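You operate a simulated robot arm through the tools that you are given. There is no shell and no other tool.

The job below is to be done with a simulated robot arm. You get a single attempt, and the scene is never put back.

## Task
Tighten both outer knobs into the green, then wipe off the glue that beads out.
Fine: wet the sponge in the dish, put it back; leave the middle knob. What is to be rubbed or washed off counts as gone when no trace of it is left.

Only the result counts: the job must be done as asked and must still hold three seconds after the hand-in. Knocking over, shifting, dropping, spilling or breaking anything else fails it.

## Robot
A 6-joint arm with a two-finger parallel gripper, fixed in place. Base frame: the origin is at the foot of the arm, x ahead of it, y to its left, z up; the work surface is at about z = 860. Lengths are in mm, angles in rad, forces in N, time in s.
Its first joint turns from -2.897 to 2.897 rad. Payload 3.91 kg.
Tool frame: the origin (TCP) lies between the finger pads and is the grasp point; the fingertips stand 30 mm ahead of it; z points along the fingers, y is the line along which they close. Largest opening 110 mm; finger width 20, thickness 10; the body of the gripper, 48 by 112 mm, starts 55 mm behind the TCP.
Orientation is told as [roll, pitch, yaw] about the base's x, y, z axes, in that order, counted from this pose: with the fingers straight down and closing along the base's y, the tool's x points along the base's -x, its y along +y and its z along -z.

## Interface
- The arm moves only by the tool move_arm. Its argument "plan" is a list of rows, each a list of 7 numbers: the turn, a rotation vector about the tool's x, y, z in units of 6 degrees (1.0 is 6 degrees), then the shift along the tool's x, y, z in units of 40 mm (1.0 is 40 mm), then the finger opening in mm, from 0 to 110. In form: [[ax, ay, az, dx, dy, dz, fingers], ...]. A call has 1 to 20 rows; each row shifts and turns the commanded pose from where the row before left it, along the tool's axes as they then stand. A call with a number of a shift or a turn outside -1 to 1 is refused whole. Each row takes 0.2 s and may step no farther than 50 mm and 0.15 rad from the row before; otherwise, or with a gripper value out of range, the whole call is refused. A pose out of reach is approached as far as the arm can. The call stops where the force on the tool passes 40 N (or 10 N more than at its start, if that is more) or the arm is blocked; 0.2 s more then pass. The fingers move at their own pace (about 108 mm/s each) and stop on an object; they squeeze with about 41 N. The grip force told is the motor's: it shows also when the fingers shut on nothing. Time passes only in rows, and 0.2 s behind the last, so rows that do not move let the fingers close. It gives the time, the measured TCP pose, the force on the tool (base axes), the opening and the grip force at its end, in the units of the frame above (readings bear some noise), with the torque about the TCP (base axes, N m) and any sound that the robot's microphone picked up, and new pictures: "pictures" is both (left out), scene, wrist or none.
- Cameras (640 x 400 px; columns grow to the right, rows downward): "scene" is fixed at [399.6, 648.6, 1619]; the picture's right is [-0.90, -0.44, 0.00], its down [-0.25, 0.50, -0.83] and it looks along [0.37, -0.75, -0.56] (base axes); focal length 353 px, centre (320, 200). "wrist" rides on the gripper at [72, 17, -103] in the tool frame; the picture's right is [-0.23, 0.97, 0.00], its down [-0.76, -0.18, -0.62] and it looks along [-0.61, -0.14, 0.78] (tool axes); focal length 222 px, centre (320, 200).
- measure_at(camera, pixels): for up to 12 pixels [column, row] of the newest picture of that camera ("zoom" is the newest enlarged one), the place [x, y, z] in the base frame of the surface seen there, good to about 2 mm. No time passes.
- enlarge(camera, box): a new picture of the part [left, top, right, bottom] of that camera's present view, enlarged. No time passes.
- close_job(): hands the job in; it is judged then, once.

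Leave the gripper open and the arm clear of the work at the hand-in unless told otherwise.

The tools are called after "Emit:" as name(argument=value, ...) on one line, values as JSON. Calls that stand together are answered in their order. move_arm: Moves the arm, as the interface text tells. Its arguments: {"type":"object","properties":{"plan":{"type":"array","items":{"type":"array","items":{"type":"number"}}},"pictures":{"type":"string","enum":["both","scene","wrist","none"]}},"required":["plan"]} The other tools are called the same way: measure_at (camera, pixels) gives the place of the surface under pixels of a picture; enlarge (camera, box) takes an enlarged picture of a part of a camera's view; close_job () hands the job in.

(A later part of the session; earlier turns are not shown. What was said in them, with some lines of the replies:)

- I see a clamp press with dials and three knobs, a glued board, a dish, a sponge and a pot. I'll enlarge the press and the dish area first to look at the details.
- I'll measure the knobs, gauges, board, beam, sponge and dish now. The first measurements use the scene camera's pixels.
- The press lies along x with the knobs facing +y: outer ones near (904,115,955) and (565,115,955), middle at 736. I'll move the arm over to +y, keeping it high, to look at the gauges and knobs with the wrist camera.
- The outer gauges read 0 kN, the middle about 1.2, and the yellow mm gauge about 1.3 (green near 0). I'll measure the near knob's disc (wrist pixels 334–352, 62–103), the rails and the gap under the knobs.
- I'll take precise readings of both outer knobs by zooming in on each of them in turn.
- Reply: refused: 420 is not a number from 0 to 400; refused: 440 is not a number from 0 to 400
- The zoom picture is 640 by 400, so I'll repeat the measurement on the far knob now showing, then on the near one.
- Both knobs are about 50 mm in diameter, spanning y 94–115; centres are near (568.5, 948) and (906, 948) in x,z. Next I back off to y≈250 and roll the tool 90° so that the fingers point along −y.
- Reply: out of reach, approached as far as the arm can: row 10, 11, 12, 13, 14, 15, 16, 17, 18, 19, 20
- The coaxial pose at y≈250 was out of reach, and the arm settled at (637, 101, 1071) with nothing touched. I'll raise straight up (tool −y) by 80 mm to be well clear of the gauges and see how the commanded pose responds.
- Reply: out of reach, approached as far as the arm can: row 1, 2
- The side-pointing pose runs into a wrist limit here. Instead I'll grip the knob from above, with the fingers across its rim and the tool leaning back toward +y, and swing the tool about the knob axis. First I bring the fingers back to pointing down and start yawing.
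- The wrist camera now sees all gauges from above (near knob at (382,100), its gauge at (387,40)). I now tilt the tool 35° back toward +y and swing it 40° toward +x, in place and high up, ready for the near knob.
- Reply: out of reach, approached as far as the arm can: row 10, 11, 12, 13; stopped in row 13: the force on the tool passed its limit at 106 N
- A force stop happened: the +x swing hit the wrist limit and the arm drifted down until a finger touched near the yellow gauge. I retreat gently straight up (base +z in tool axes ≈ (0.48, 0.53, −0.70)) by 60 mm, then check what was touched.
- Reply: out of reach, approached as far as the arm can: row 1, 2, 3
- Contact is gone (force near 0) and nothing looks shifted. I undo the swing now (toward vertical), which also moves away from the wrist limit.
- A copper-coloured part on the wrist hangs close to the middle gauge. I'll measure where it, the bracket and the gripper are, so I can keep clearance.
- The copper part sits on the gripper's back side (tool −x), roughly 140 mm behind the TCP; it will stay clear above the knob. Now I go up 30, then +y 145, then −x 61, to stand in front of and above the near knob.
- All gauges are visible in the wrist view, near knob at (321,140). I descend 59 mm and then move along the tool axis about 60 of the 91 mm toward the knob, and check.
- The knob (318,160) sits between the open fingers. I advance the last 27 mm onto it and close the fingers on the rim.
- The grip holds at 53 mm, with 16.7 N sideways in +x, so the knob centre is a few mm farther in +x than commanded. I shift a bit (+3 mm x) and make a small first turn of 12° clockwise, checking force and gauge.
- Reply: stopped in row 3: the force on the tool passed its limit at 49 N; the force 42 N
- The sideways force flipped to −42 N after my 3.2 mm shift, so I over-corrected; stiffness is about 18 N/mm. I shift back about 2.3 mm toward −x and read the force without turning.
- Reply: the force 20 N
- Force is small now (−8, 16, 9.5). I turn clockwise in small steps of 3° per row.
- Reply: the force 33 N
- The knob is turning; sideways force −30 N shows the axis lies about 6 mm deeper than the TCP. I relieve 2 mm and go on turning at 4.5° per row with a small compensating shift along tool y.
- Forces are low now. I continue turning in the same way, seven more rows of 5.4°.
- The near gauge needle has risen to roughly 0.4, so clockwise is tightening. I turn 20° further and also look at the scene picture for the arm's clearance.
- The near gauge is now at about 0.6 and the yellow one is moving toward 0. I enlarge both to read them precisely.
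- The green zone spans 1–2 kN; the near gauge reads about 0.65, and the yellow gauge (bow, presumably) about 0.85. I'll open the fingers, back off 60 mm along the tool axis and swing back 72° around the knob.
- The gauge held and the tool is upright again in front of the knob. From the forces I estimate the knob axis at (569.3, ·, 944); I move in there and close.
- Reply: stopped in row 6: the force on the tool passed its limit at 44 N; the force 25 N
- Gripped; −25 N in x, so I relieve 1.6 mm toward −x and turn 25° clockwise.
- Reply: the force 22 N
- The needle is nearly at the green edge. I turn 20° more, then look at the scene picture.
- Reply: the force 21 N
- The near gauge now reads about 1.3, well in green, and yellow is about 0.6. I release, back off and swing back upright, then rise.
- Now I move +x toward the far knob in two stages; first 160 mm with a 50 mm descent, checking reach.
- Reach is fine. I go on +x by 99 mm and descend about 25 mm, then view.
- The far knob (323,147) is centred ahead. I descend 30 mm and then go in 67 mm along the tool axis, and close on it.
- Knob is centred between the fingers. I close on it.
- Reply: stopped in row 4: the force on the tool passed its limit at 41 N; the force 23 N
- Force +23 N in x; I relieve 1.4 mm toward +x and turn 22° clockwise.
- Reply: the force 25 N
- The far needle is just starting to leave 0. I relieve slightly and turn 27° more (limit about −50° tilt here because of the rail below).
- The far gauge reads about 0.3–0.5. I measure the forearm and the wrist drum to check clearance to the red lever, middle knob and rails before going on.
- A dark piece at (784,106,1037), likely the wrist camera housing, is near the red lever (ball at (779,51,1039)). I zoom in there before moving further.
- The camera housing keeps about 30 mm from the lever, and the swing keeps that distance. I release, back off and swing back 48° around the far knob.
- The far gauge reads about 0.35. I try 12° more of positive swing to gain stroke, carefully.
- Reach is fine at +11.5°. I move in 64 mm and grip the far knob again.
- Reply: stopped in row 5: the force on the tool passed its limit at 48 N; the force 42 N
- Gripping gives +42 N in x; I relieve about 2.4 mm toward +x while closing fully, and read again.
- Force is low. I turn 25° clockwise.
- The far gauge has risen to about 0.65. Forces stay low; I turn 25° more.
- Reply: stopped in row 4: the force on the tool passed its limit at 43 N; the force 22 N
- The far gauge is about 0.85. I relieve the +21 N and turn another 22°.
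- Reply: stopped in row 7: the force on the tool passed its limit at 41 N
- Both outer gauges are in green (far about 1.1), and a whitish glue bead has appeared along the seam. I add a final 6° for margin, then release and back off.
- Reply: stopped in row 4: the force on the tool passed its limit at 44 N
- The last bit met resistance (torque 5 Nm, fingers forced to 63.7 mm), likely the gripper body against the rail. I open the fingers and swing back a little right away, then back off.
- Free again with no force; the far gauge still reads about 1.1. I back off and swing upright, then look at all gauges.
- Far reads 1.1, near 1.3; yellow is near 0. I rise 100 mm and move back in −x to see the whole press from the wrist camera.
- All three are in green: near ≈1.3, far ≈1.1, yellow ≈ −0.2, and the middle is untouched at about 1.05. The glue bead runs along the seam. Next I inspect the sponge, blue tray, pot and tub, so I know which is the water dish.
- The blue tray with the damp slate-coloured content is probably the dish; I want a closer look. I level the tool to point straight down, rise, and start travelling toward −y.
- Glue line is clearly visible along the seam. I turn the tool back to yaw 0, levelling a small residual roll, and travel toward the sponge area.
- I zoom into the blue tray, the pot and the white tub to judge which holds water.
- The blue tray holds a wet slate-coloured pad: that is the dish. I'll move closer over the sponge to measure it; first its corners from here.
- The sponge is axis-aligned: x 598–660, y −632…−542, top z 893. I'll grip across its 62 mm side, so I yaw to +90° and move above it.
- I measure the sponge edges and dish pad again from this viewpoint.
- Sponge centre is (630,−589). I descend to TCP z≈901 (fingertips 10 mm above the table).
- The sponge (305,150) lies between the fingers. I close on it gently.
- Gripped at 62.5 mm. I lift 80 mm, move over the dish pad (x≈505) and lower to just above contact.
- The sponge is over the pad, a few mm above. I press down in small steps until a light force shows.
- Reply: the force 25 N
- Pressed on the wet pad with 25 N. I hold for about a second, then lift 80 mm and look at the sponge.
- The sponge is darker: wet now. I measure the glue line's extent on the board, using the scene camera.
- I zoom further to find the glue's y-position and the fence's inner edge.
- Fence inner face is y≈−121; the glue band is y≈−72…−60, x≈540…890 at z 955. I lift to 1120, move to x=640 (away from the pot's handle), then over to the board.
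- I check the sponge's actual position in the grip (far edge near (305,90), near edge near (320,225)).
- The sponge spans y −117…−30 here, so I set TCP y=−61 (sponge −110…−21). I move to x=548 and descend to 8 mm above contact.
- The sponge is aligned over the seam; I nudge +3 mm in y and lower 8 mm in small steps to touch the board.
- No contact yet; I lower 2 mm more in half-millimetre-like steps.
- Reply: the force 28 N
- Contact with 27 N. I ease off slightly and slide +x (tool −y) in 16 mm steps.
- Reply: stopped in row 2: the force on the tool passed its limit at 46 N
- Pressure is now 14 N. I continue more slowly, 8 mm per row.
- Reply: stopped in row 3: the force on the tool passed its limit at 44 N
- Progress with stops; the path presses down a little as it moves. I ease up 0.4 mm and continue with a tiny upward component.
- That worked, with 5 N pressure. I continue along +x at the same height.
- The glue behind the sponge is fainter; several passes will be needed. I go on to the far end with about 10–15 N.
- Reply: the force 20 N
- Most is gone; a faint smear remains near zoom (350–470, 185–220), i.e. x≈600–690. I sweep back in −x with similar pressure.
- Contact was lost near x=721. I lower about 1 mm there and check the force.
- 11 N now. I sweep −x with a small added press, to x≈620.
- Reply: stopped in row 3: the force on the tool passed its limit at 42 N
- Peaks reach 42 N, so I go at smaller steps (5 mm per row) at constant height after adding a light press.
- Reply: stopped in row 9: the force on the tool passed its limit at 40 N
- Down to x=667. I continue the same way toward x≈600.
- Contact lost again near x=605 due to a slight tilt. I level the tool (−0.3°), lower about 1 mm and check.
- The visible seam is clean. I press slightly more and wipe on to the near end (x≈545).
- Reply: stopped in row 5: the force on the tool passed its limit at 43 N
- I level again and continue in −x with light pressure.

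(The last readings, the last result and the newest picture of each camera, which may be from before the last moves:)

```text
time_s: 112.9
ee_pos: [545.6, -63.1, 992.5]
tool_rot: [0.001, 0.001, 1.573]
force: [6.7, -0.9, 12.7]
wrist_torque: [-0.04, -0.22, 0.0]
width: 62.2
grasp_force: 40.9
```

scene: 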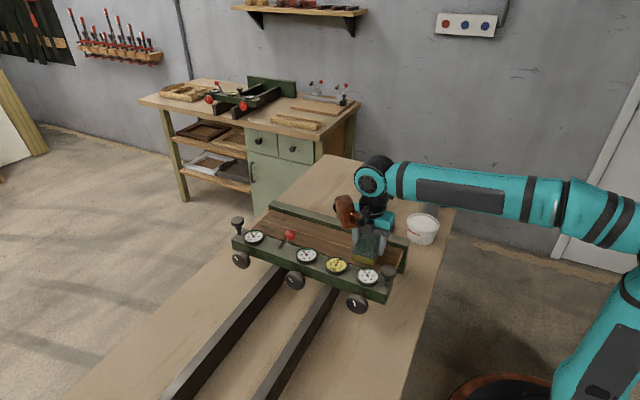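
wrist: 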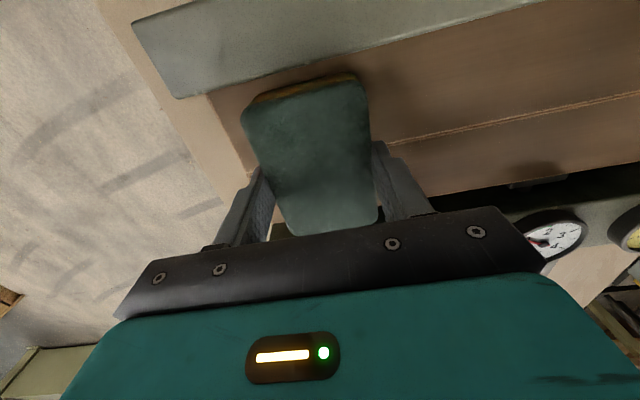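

At x=546 with 13 N. I wipe back +x to about x=700 for a second pass over the near part.

Emit:
move_arm(plan=[[0, 0, 0, 0, -0.05, 0, 50], [0, 0, 0, 0, -0.15, 0, 50], [0, 0, 0, 0, -0.2, 0, 50], [0, 0, 0, 0, -0.2, 0, 50], [0, 0, 0, 0, -0.2, 0, 50], [0, 0, 0, 0, -0.2, 0, 50], [0, 0, 0, 0, -0.2, 0, 50], [0, 0, 0, 0, -0.2, 0, 50], [0, 0, 0, 0, -0.2, 0, 50], [0, 0, 0, 0, -0.2, 0, 50], [0, 0, 0, 0, -0.2, 0, 50], [0, 0, 0, 0, -0.2, 0, 50], [0, 0, 0, 0, -0.2, 0, 50], [0, 0, 0, 0, -0.2, 0, 50], [0, 0, 0, 0, -0.2, 0, 50], [0, 0, 0, 0, -0.2, 0, 50], [0, 0, 0, 0, -0.2, 0, 50], [0, 0, 0, 0, -0.2, 0, 50], [0, 0, 0, 0, -0.2, 0, 50]], pictures="scene")

Emit:
enlarge(camera="scene", box=[332, 218, 412, 268])

```text
time_s: 116.9
ee_pos: [688.8, -62.4, 994.5]
tool_rot: [-0.001, 0.002, 1.573]
force: [-0.4, -1.1, 0.1]
wrist_torque: [0.02, 0.0, -0.01]
width: 62.2
grasp_force: 41.0
```

scene: 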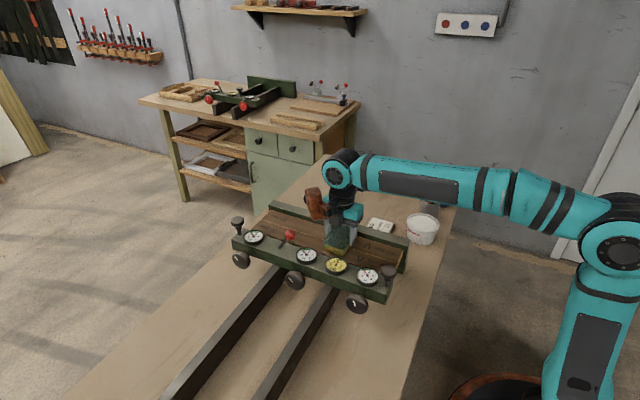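

```text
8.00 times, centred on (372, 243) of scene
```

zoom: 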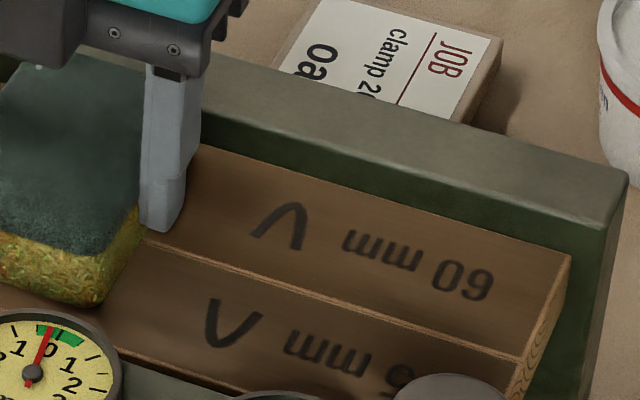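

The near part is clean. I lift straight up and move aside (−y) to inspect the whole seam.

Emit:
move_arm(plan=[[0, 0, 0, 0, 0, -1, 50], [0, 0, 0, 0, 0, -1, 50], [0, 0, 0, 0, 0, -1, 50], [0, 0, 0, 0, 0, -0.2, 50], [0, 0, 0, 1, 0, 0, 50], [0, 0, 0, 1, 0, 0, 50], [0, 0, 0, 1, 0, 0, 50], [0, 0, 0, 1, 0, 0, 50]])

Emit:
enlarge(camera="scene", box=[250, 205, 338, 260])

Emit:
enlarge(camera="scene", box=[318, 218, 412, 278])

```text
time_s: 118.7
ee_pos: [688.6, -223.2, 1121.5]
tool_rot: [0.001, 0.004, 1.574]
force: [-0.7, 0.2, 0.2]
wrist_torque: [-0.02, -0.01, 0.0]
width: 62.1
grasp_force: 41.6
```

scene: 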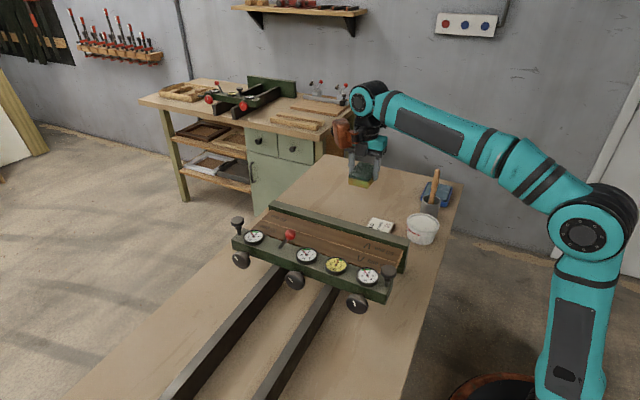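
wrist: 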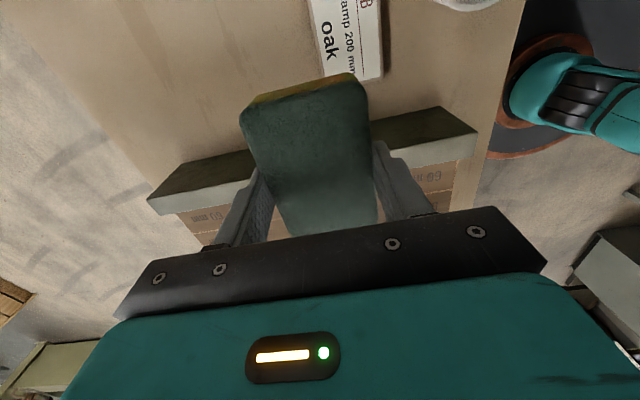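

```text
7.27 times, centred on (294, 232) of scene
```

zoom: 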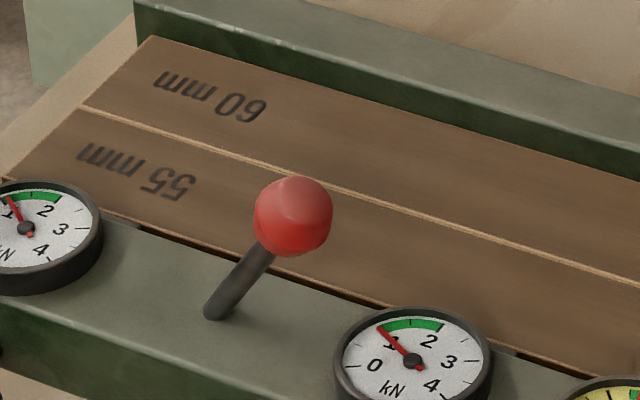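

```text
6.67 times, centred on (365, 248) of scene
```

zoom: 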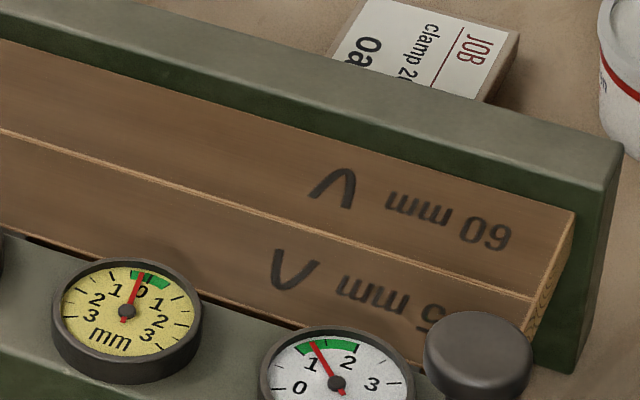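

It looks clean. I check at higher zoom along the seam for faint traces before putting the sponge back.

Emit:
enlarge(camera="scene", box=[255, 212, 299, 240])

Emit:
enlarge(camera="scene", box=[290, 220, 334, 248])

Emit:
enlarge(camera="scene", box=[326, 228, 370, 256])

Emit:
enlarge(camera="scene", box=[362, 238, 406, 266])

```text
14.29 times, centred on (277, 226) of scene
```

zoom: 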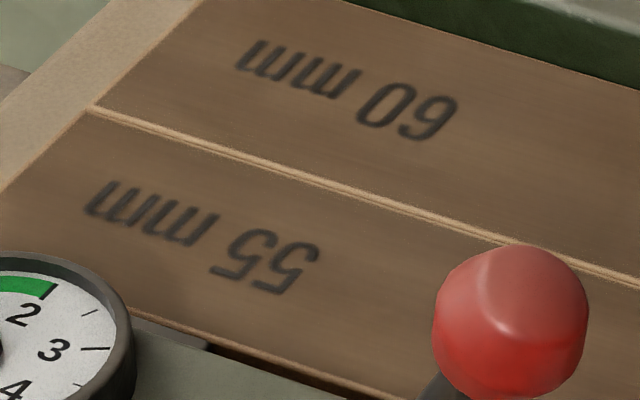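

```text
14.29 times, centred on (312, 234) of scene
```

zoom: 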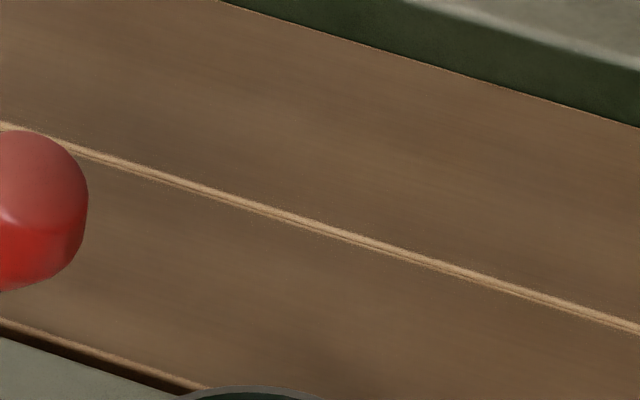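

```text
14.29 times, centred on (348, 242) of scene
```

zoom: 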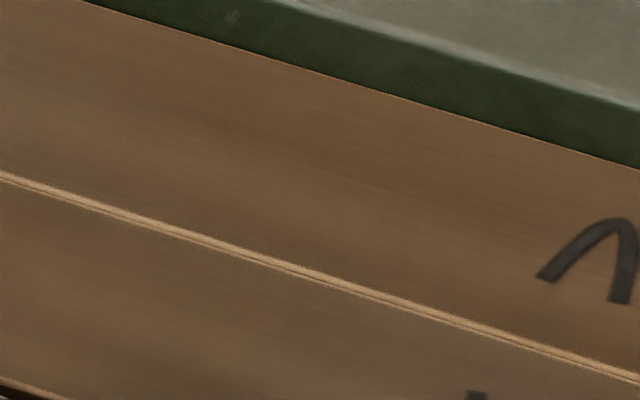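

```text
14.29 times, centred on (384, 252) of scene
```

zoom: 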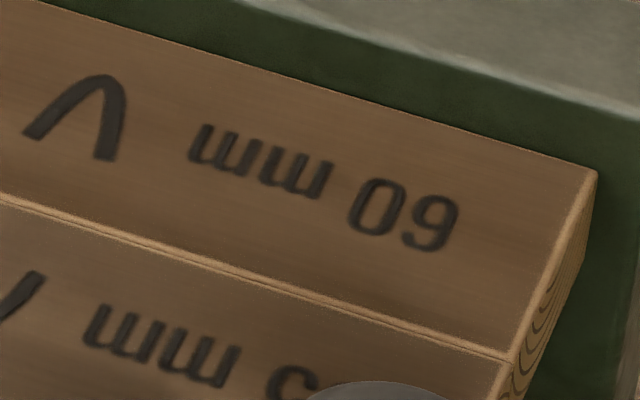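

The seam shows only bare wood. Now I carry the sponge back to its original place: TCP (629, −588, 903).

Emit:
move_arm(plan=[[0, 0, 0, 1, 0.5, 0, 50], [0, 0, 0, 1, 0.5, 0, 50], [0, 0, 0, 1, 0.5, 0, 50], [0, 0, 0, 1, 0, 0, 50], [0, 0, 0, 1, 0, 0, 50], [0, 0, 0, 1, 0, 0, 50], [0, 0, 0, 1, 0, 0, 50], [0, 0, 0, 1, 0, 0, 50], [0, 0, 0, 1, 0, 0, 50], [0, 0, 0, 0.13, 0, 0, 50], [0, 0, 0, 0, 0, 1, 50], [0, 0, 0, 0, 0, 1, 50], [0, 0, 0, 0, 0, 1, 50], [0, 0, 0, 0, 0, 1, 50], [0, 0, 0, 0, 0, 1, 50]])

```text
time_s: 121.9
ee_pos: [633.6, -587.6, 922.1]
tool_rot: [-0.001, 0.002, 1.573]
force: [0.6, -0.2, 0.0]
wrist_torque: [0.02, -0.02, 0.02]
width: 62.0
grasp_force: 41.0
```

scene: 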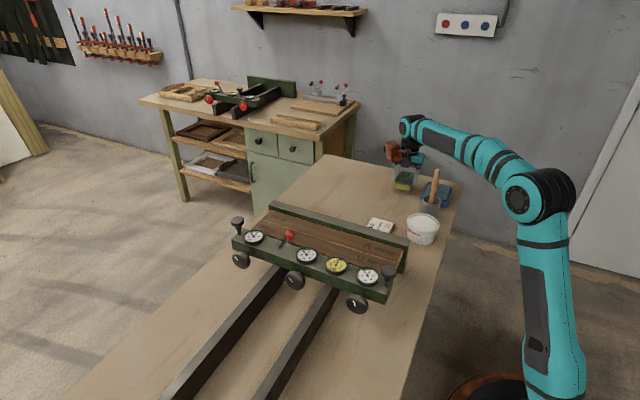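
wrist: 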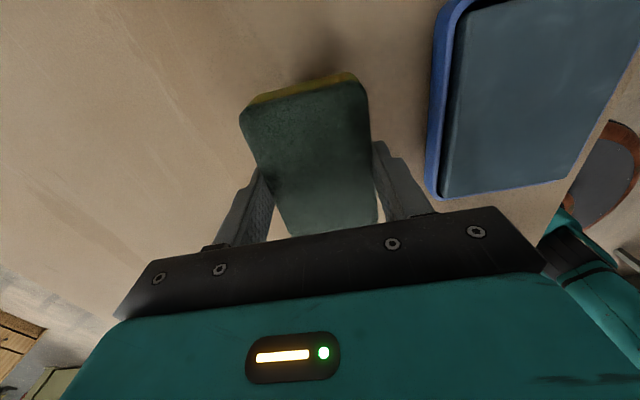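

Above its spot; I correct −4 mm in x and lower the last 19 mm gently.

Emit:
move_arm(plan=[[0, 0, 0, 0.02, 0.1, 0.3, 50], [0, 0, 0, 0, 0, 0.1, 50], [0, 0, 0, 0, 0, 0.04, 50], [0, 0, 0, 0, 0, 0, 50]], pictures="none")

```text
time_s: 122.9
ee_pos: [627.4, -588.8, 905.3]
tool_rot: [0.001, 0.001, 1.573]
force: [0.9, -0.2, -0.5]
wrist_torque: [0.01, -0.01, -0.02]
width: 62.4
grasp_force: 40.7
```

Emit:
move_arm(plan=[[0, 0, 0, 0, 0, 0.025, 50], [0, 0, 0, 0, 0, 0.02, 50], [0, 0, 0, 0, 0, 0, 50]], pictures="none")

```text
time_s: 123.7
ee_pos: [626.9, -587.6, 902.1]
tool_rot: [-0.001, 0.003, 1.573]
force: [0.5, 0.1, -0.7]
wrist_torque: [-0.02, -0.03, 0.02]
width: 62.2
grasp_force: 40.8
```

Emit:
move_arm(plan=[[0, 0, 0, 0, 0, 0.015, 50], [0, 0, 0, 0, 0, 0.015, 50], [0, 0, 0, 0, 0, 0, 50]], pictures="none")

```text
time_s: 124.5
ee_pos: [627.0, -587.2, 900.3]
tool_rot: [0.0, 0.001, 1.572]
force: [0.6, -0.4, -0.7]
wrist_torque: [-0.04, 0.02, 0.0]
width: 62.3
grasp_force: 40.6
```

Still no contact (the sponge was pushed up a little in the grip while wiping). I lower a bit more.

Emit:
move_arm(plan=[[0, 0, 0, 0, 0, 0.02, 50], [0, 0, 0, 0, 0, 0.015, 50], [0, 0, 0, 0, 0, 0, 50]], pictures="none")

```text
time_s: 125.3
ee_pos: [626.1, -587.5, 898.5]
tool_rot: [0.001, 0.002, 1.572]
force: [0.5, 0.0, 1.4]
wrist_torque: [-0.04, 0.0, -0.02]
width: 62.3
grasp_force: 40.8
```

Touching now (about 1.4 N). I open the fingers wide and rise.

Emit:
move_arm(plan=[[0, 0, 0, 0, 0, 0, 70], [0, 0, 0, 0, 0, 0, 100], [0, 0, 0, 0, 0, 0, 100], [0, 0, 0, 0, 0, -0.5, 100], [0, 0, 0, 0, 0, -1, 100], [0, 0, 0, 0, 0, -1, 100], [0, 0, 0, 0, 0, -1, 100], [0, 0, 0, 0, 0, -1, 100], [0, 0, 0, 0, 0, -1, 100], [0, 0, 0, 0, 0, -1, 100]])

```text
time_s: 127.5
ee_pos: [626.2, -585.1, 1164.2]
tool_rot: [0.001, 0.001, 1.571]
force: [-0.6, 0.2, -0.2]
wrist_torque: [-0.03, 0.01, -0.01]
width: 99.8
grasp_force: 0.2
```

scene: 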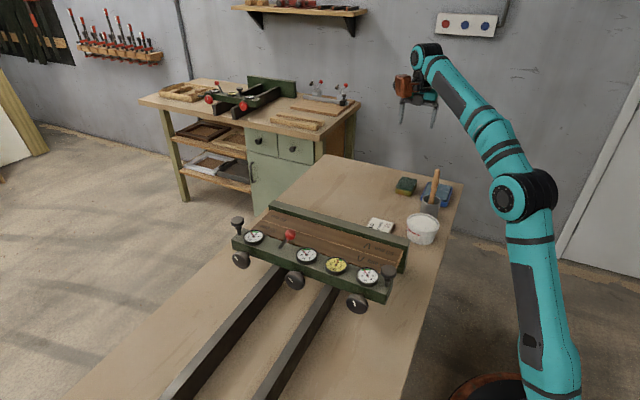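
wrist: 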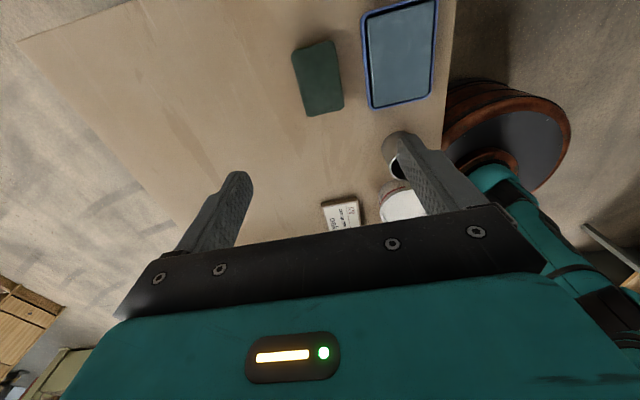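

The sponge is back in place. I move the empty gripper to y≈−200 high up, to view the seam behind the red ball and re-read all gauges.

Emit:
move_arm(plan=[[0, 0, 0, 0, -1, -1, 100], [0, 0, 0, -1, -1, 0, 100], [0, 0, 0, -1, -0.5, 0, 100], [0, 0, 0, -1, 0, 0, 100], [0, 0, 0, -1, 0, 0, 100], [0, 0, 0, -1, 0, 0, 100], [0, 0, 0, -1, 0, 0, 100], [0, 0, 0, -1, 0, 0, 100], [0, 0, 0, -1, 0, 0, 100]])

```text
refused: row 1 steps farther than a row can; nothing moved
```

Row 1 was too long a step; I split it.

Emit:
move_arm(plan=[[0, 0, 0, 0, 0, -1, 100], [0, 0, 0, 0, -1, 0, 100], [0, 0, 0, -0.8, -0.8, 0, 100], [0, 0, 0, -0.8, -0.8, 0, 100], [0, 0, 0, -1, 0, 0, 100], [0, 0, 0, -1, 0, 0, 100], [0, 0, 0, -1, 0, 0, 100], [0, 0, 0, -1, 0, 0, 100], [0, 0, 0, -1, 0, 0, 100], [0, 0, 0, -1, 0, 0, 100]])

Emit:
enlarge(camera="wrist", box=[60, 0, 500, 240])

Emit:
enlarge(camera="scene", box=[225, 215, 325, 272])

Emit:
enlarge(camera="scene", box=[290, 235, 400, 305])

Emit:
enlarge(camera="scene", box=[380, 155, 470, 212])

```text
time_s: 129.7
ee_pos: [722.2, -275.3, 1184.7]
tool_rot: [0.0, 0.0, 1.569]
force: [0.1, 0.0, -1.3]
wrist_torque: [0.04, -0.01, 0.03]
width: 100.0
grasp_force: 0.0
out of reach, approached as far as the arm can: row 2, 3
```

scene: 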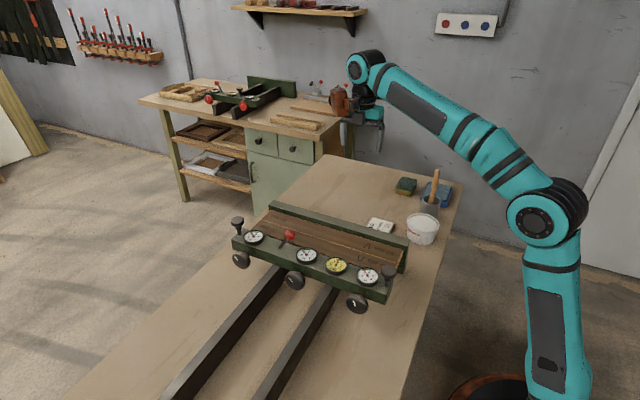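
wrist: 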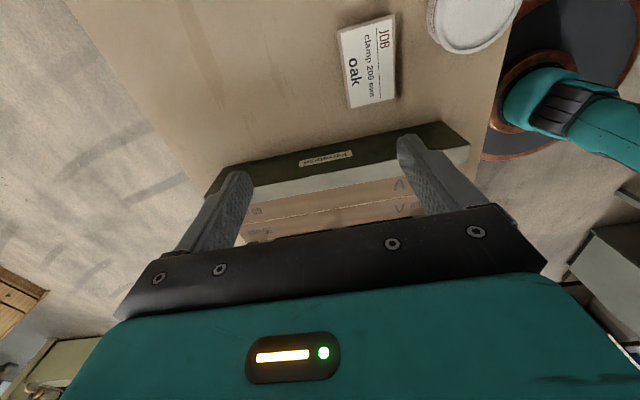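

```text
1.45 times, centred on (280, 120) of wrist
```

zoom: 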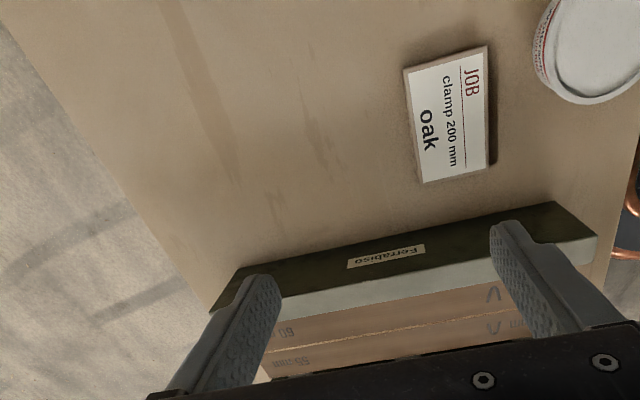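

```text
6.40 times, centred on (275, 244) of scene
```

zoom: 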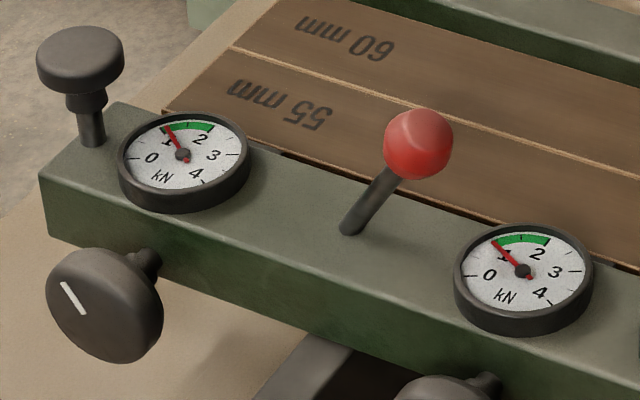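

```text
5.71 times, centred on (345, 270) of scene
```

zoom: 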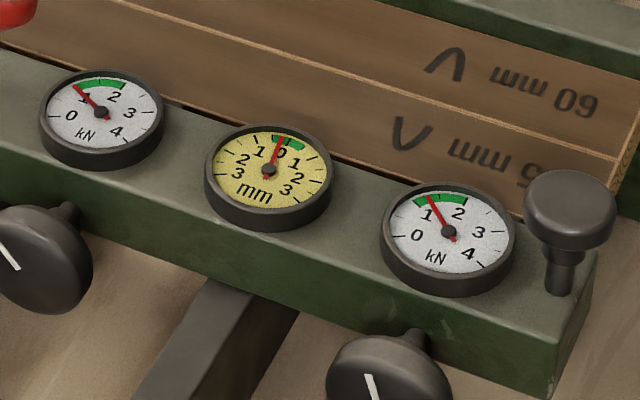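

```text
7.02 times, centred on (425, 184) of scene
```

zoom: 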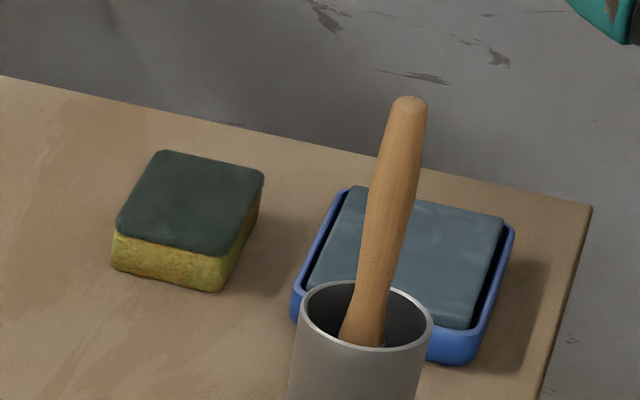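

Gauges look fine. I zoom on the far gauge, and on the seam between the fingers as seen from the wrist camera.

Emit:
enlarge(camera="scene", box=[238, 225, 270, 249])

Emit:
enlarge(camera="wrist", box=[240, 170, 430, 240])

```text
16.00 times, centred on (254, 237) of scene
```

zoom: 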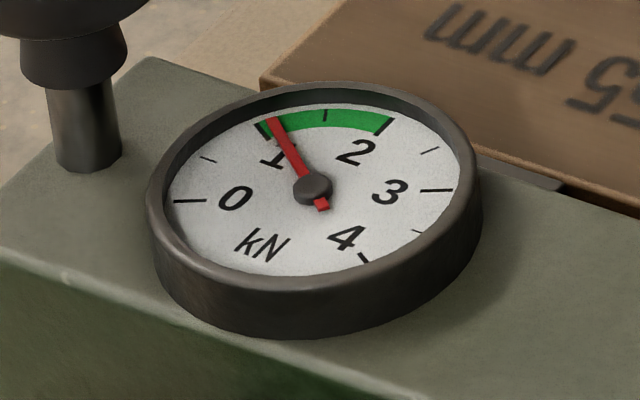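

```text
3.37 times, centred on (335, 205) of wrist
```

zoom: 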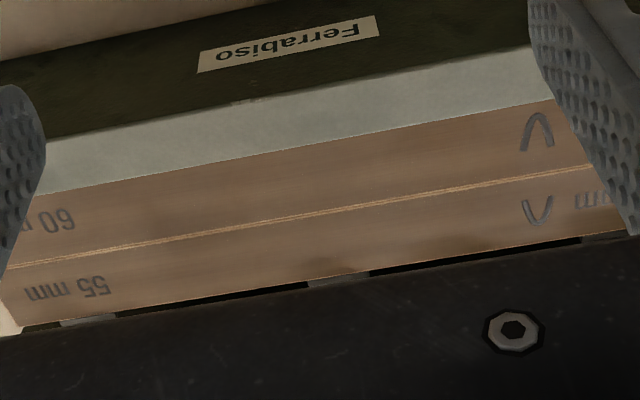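

Final state:
- **Gauges:** both outer knobs are in the green, the far one at about 1.1 kN (unchanged for over a minute) and the near one at about 1.3 kN.
- **Middle knob:** I haven't touched it.
- **Glue:** the seam shows bare wood along its full length.
- **Sponge:** it is back in its place.
- **Arm:** the gripper is open and well clear of the work.

I hand the job in.

Emit:
close_job()

```text
The job is handed in.
```

The job is done and handed in; I haven't seen the verdict.

- **Knobs:** both outer knobs are tightened into the green (1–2 kN). The near one reads about 1.3 kN. The far one reads about 1.1 kN, close to the lower edge, and held there for over a minute before hand-in. I did not touch the middle knob.
- **Glue:** I wet the sponge on the pad in the blue dish and wiped the seam in several passes. In the enlarged views no trace of glue is left along its length.
- **Sponge:** it is back where it was, to within a few millimetres.
- **Arm:** it stands clear above the bench with the gripper open.

There were two hard contacts on the way. Early on, the arm drifted at the edge of its reach and touched the press near the yellow gauge, peaking at 106 N. Later, at the end of the far knob's last turn, the force limit stopped the arm at 44 N, probably with the gripper against the rail below. I saw nothing shifted or damaged, and the gauges read the same afterwards.
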